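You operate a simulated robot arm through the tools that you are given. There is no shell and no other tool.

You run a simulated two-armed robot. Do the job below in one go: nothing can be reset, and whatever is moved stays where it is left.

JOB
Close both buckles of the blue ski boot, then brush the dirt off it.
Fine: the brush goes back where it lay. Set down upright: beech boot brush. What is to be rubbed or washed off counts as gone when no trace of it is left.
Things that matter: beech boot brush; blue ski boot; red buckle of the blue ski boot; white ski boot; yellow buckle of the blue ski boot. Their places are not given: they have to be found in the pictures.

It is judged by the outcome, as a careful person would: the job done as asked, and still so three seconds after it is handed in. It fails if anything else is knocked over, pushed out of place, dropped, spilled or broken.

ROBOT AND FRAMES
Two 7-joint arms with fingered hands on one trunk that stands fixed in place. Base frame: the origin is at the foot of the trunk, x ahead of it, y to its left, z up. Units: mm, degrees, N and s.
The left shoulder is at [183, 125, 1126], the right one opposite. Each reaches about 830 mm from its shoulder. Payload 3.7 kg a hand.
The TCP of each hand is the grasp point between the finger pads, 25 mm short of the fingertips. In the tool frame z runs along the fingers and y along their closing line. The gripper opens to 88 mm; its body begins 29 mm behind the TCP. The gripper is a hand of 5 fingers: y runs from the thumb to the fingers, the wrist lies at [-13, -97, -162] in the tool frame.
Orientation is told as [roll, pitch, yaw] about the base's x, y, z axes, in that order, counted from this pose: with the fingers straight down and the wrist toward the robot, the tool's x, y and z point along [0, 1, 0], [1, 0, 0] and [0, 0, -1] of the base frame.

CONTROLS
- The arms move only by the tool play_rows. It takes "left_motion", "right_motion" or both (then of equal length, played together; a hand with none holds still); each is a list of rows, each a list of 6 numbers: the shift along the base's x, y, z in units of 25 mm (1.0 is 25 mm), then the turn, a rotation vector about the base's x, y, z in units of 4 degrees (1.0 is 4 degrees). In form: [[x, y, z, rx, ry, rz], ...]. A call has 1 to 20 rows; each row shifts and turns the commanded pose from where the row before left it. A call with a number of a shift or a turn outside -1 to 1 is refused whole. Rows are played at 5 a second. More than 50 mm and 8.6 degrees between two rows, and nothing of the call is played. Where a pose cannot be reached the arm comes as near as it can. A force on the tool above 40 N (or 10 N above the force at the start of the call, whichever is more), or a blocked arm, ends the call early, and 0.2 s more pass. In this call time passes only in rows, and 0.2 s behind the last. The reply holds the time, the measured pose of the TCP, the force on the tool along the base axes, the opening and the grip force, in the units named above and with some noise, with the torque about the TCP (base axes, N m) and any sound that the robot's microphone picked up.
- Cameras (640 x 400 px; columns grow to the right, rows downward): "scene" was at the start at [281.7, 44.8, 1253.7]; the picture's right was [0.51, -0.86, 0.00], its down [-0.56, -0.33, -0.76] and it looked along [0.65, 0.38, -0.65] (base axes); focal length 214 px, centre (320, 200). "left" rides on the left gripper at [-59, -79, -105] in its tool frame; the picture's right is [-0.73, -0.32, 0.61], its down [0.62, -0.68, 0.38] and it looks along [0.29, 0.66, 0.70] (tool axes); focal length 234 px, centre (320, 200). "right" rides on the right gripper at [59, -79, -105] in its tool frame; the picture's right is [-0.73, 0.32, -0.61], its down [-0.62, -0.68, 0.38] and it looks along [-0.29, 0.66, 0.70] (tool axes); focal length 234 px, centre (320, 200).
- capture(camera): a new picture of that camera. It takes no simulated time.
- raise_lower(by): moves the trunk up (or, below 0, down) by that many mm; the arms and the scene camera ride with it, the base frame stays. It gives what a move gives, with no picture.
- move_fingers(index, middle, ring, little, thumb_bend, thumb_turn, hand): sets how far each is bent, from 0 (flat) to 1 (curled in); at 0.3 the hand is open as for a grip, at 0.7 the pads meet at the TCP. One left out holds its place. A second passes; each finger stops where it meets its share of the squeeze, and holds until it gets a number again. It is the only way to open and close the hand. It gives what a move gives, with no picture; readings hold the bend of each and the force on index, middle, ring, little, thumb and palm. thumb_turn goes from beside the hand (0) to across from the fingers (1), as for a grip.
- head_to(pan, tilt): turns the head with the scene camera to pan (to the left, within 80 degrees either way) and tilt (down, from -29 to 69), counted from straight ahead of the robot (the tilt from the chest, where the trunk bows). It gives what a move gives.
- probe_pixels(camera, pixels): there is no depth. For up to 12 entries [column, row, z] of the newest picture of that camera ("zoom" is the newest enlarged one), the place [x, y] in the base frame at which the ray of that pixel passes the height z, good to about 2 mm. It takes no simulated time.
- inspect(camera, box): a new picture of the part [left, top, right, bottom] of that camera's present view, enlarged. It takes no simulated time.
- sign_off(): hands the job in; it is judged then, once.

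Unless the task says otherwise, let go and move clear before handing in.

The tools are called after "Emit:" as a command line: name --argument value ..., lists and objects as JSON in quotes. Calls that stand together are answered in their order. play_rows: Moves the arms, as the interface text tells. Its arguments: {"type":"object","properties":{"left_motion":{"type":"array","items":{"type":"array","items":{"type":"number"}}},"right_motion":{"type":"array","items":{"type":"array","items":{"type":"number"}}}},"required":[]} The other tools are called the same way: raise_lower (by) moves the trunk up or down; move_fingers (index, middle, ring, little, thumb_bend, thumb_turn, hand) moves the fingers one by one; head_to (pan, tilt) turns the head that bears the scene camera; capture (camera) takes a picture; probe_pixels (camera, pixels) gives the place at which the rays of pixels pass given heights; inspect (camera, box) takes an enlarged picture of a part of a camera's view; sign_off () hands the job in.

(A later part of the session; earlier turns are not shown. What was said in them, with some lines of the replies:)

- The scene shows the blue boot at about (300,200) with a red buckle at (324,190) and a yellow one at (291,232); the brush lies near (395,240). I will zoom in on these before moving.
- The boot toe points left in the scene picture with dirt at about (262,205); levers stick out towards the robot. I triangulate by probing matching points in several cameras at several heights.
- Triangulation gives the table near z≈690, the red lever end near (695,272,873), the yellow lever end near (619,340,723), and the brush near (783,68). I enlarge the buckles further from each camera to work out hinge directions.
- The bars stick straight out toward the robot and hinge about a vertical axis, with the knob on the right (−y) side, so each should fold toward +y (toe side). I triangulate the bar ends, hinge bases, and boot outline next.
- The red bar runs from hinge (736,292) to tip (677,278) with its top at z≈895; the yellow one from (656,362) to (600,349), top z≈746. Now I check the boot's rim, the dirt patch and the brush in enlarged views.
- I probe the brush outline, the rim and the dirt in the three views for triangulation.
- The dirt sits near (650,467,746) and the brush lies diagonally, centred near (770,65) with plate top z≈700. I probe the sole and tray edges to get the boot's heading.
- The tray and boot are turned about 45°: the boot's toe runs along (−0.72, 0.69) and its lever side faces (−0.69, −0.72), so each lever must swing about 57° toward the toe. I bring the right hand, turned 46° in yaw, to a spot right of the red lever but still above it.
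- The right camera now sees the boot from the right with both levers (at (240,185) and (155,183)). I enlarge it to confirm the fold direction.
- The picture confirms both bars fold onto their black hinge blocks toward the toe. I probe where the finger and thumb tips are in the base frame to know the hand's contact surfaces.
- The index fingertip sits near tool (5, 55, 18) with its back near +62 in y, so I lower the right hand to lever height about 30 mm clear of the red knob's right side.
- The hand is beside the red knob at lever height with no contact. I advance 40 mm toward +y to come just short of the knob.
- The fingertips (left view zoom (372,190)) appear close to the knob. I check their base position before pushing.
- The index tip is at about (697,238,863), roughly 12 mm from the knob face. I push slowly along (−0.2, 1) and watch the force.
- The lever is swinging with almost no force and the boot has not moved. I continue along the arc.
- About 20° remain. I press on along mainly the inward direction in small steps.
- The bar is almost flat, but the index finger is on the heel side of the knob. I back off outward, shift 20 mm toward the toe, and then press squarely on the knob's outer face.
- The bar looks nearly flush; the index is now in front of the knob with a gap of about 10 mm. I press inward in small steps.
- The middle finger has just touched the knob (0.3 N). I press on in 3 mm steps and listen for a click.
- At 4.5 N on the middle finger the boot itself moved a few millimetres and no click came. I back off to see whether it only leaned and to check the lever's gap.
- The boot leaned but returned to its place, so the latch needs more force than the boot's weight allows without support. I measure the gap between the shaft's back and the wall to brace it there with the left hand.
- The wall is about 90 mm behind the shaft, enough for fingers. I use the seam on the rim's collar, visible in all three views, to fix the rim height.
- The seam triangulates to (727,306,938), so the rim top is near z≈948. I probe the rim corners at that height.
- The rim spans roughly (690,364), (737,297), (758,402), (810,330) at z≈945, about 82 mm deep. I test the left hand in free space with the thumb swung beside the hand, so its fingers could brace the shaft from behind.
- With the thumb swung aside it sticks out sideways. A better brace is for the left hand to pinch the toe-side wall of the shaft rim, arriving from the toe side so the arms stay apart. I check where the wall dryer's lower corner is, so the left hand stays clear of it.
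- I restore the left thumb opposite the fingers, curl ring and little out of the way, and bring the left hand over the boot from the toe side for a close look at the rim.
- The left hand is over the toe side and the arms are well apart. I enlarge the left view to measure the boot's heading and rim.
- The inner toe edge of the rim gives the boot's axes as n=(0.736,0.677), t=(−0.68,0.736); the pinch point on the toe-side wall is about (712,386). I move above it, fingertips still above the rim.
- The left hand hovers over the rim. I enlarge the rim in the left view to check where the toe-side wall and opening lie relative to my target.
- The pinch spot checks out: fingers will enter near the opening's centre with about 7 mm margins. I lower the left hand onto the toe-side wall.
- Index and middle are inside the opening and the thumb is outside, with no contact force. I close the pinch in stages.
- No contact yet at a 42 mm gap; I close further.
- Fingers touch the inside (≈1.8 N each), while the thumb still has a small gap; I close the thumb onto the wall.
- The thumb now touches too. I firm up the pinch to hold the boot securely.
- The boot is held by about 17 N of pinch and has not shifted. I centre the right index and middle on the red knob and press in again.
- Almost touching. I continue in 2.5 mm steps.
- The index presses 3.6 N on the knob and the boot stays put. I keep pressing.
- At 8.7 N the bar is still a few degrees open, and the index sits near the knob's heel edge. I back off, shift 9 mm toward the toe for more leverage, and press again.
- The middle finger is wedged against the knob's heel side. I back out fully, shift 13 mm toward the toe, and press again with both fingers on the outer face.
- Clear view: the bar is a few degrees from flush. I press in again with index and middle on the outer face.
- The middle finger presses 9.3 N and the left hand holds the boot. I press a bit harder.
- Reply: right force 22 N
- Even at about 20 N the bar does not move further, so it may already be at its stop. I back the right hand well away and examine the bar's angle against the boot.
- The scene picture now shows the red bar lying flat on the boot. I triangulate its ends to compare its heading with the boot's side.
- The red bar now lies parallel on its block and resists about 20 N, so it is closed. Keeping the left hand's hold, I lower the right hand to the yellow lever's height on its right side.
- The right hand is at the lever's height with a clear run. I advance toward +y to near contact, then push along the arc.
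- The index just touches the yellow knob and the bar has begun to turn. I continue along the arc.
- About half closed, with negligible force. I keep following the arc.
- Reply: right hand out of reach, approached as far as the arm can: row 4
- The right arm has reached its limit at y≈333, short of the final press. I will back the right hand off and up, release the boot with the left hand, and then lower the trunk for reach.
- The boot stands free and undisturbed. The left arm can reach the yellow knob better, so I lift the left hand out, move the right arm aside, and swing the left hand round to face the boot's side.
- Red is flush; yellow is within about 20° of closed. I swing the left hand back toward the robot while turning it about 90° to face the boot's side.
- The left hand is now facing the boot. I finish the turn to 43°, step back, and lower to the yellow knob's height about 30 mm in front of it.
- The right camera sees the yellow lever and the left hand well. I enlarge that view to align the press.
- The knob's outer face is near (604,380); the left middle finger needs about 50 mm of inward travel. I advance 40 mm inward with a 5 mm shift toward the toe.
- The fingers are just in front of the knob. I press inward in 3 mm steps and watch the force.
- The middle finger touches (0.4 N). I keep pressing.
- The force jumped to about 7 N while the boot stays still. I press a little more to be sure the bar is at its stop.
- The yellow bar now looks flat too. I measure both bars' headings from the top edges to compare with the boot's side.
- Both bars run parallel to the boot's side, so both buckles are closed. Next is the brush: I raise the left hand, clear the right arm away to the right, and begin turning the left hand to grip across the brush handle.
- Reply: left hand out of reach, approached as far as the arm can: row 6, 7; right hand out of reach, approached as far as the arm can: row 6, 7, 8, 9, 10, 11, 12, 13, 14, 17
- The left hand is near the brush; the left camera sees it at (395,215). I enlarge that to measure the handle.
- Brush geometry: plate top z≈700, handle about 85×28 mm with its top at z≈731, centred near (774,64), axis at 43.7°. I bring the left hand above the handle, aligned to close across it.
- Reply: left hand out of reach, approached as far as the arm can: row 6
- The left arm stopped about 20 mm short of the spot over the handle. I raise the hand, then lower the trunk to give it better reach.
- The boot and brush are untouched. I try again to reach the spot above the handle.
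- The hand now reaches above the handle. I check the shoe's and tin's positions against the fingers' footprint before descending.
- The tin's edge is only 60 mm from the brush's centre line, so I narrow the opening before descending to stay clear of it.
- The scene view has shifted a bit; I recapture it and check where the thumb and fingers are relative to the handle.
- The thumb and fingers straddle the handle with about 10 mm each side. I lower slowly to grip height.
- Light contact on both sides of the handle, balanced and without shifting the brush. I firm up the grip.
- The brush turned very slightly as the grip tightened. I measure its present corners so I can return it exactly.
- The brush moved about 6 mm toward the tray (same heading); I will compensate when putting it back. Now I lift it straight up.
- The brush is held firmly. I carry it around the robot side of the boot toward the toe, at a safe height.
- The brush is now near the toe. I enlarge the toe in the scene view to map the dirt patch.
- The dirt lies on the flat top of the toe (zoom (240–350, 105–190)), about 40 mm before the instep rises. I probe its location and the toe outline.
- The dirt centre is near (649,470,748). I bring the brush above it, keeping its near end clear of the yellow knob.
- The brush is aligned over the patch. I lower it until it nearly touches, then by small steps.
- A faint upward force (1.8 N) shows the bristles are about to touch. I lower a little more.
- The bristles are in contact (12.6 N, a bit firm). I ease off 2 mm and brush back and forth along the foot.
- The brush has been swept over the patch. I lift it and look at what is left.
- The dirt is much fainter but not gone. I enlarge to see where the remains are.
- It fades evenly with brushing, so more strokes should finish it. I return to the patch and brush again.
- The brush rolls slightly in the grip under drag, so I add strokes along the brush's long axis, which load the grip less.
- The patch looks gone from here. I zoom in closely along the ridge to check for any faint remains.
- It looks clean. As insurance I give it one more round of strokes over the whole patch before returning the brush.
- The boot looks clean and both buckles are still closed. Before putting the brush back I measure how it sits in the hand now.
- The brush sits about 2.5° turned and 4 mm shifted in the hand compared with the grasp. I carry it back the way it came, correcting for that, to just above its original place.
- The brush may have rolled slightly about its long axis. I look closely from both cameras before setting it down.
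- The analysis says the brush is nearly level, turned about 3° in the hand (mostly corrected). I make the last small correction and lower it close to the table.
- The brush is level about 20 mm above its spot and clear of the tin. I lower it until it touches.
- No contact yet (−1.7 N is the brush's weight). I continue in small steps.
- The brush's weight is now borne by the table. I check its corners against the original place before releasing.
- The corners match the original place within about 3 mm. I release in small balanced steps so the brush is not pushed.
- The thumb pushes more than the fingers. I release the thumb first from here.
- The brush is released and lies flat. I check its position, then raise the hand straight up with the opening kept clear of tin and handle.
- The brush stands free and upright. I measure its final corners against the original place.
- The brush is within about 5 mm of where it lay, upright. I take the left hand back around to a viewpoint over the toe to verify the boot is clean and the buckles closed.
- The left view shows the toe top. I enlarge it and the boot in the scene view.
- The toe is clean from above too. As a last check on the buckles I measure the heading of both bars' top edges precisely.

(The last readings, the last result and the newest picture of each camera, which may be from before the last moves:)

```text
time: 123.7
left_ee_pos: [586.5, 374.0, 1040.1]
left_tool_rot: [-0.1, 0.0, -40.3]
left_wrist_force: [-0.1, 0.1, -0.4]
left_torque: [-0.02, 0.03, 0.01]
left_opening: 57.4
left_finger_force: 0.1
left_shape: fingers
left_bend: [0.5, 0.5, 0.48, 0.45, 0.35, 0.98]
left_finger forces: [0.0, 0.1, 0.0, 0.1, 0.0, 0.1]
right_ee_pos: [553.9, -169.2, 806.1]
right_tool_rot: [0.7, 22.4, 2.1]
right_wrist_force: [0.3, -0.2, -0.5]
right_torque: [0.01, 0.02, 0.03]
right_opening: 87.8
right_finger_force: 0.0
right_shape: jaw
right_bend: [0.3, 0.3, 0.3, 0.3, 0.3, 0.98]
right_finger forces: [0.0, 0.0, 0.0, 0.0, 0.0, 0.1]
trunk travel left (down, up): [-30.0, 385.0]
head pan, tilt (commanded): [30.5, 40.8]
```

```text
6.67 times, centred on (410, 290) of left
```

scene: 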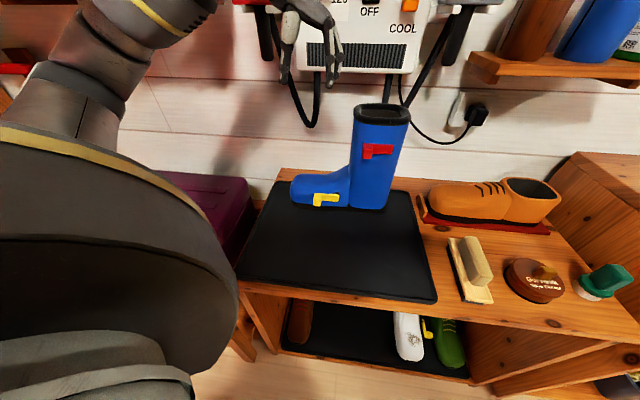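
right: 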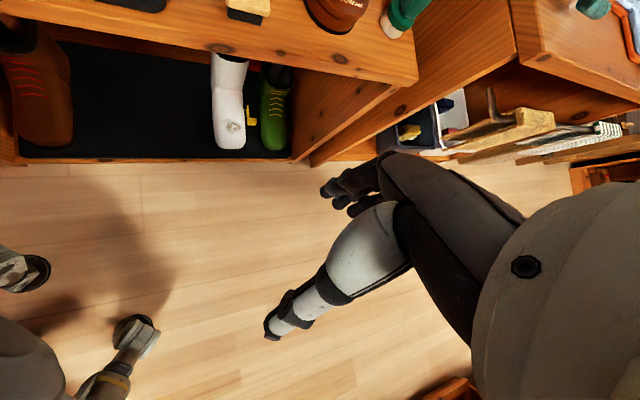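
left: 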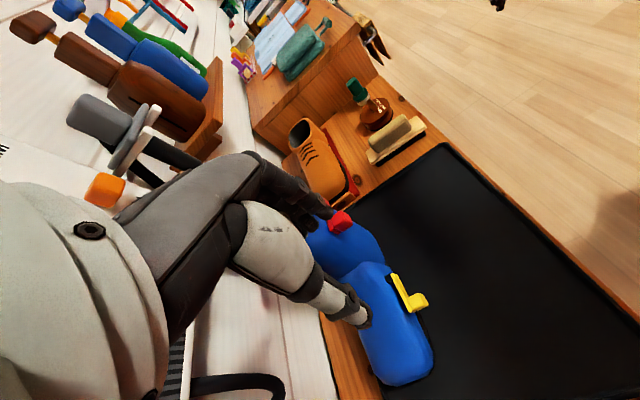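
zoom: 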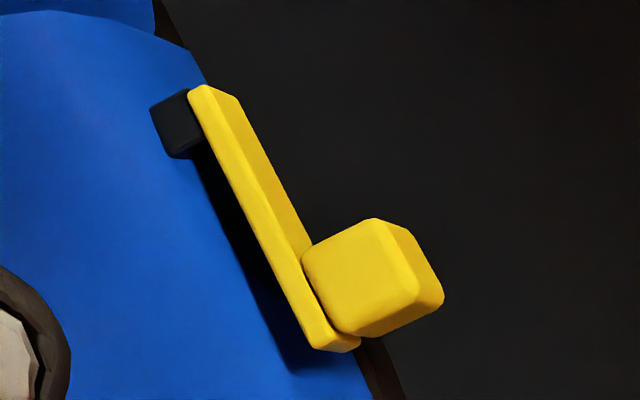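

Emit:
probe_pixels --camera "scene" --pixels '[[363.22, 143.3, 895], [393.46, 144.61, 895], [314.6, 192.95, 746], [338.3, 194.5, 746], [306, 203.8, 712], [347.2, 207.1, 712], [316, 205.3, 712], [360, 124.2, 930], [392, 125.2, 930]]'

```text
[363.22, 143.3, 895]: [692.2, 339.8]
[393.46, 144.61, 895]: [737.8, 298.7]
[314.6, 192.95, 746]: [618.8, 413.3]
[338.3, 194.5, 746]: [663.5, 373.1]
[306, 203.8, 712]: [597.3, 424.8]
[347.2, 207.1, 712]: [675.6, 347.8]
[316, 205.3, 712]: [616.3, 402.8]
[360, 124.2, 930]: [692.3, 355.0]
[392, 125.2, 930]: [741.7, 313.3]
```

Both bars have the same heading (−42.0°), matching the boot's own side (about −41° to −43°), so both buckles are fully closed; the toe is clean and the brush is back. I move the left hand clear.

Emit:
play_rows --left_motion '[[-0.7, 0.1, 0.3, 0, 0, 0.3], [-0.8, 0.1, 0.3, 0, 0, 0.5], [-0.8, 0.1, 0.2, 0, 0, 0.5], [-0.8, 0.1, 0, 0, 0, 0.5], [-0.6, 0, 0, 0, 0, 0.5]]'

Emit:
capture --camera "scene"

Emit:
capture --camera "left"

```text
time: 124.9
left_ee_pos: [493.8, 382.9, 1060.1]
left_tool_rot: [0.0, 0.0, -31.0]
left_wrist_force: [0.5, 0.0, 0.3]
left_torque: [0.02, 0.0, -0.03]
left_opening: 57.8
left_finger_force: 0.0
left_shape: fingers
left_bend: [0.5, 0.5, 0.48, 0.45, 0.35, 0.98]
left_finger forces: [0.1, 0.0, 0.1, 0.0, 0.0, 0.0]
right_ee_pos: [552.8, -167.7, 806.6]
right_tool_rot: [0.8, 22.5, 2.1]
right_wrist_force: [0.1, 0.0, 0.4]
right_torque: [-0.01, -0.02, 0.02]
right_opening: 87.7
right_finger_force: 0.1
right_shape: jaw
right_bend: [0.3, 0.3, 0.3, 0.3, 0.3, 0.98]
right_finger forces: [0.0, 0.0, 0.0, 0.0, 0.0, 0.1]
trunk travel left (down, up): [-30.0, 385.0]
head pan, tilt (commanded): [30.5, 40.8]
```

```text
taken
```

scene: 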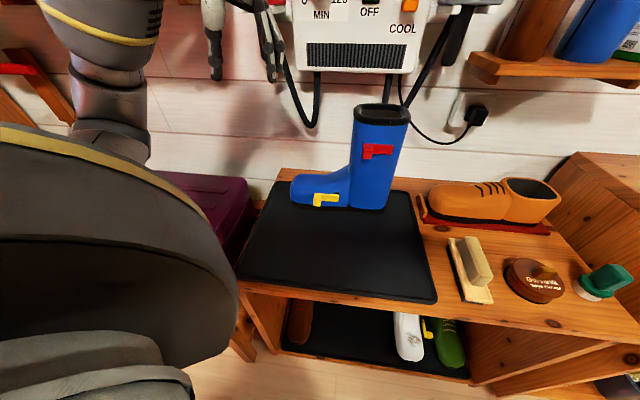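

```text
taken
```

left: 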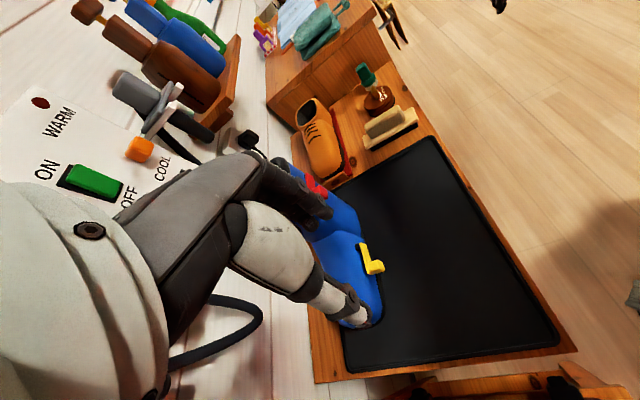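

The scene shows the boot standing, with both bars flat at (378,150) and (326,199), a clean toe at (310,185), and the brush upright in its place at (470,268). Nothing else has been disturbed and both hands are clear, so I hand the job in.

Emit:
sign_off

```text
The job is handed in.
```

The job is handed in: both buckles of the blue ski boot are closed, the dirt is off the toe, and the brush is back in place. No result of the judging has come back yet.

- **Buckles:** The red and yellow bars lie flat, both at the same heading as the boot's side. I pressed red to about 20 N and yellow to about 11 N without further movement. No click was reported for either one, so I judged them closed by position.
- **Dirt:** No trace showed in close views from above and from the robot's side. I did not see the lower wall-facing side of the boot.
- **Brush:** It stands upright, about 5 mm from where it lay.
- **Boot position:** The boot shifted by about 5 mm and leaned briefly while I pressed the red buckle. It stands upright.
- **Other things:** Nothing else was knocked over or moved that I could see. Both hands are empty and clear, and the trunk is still 120 mm lower than at the start.
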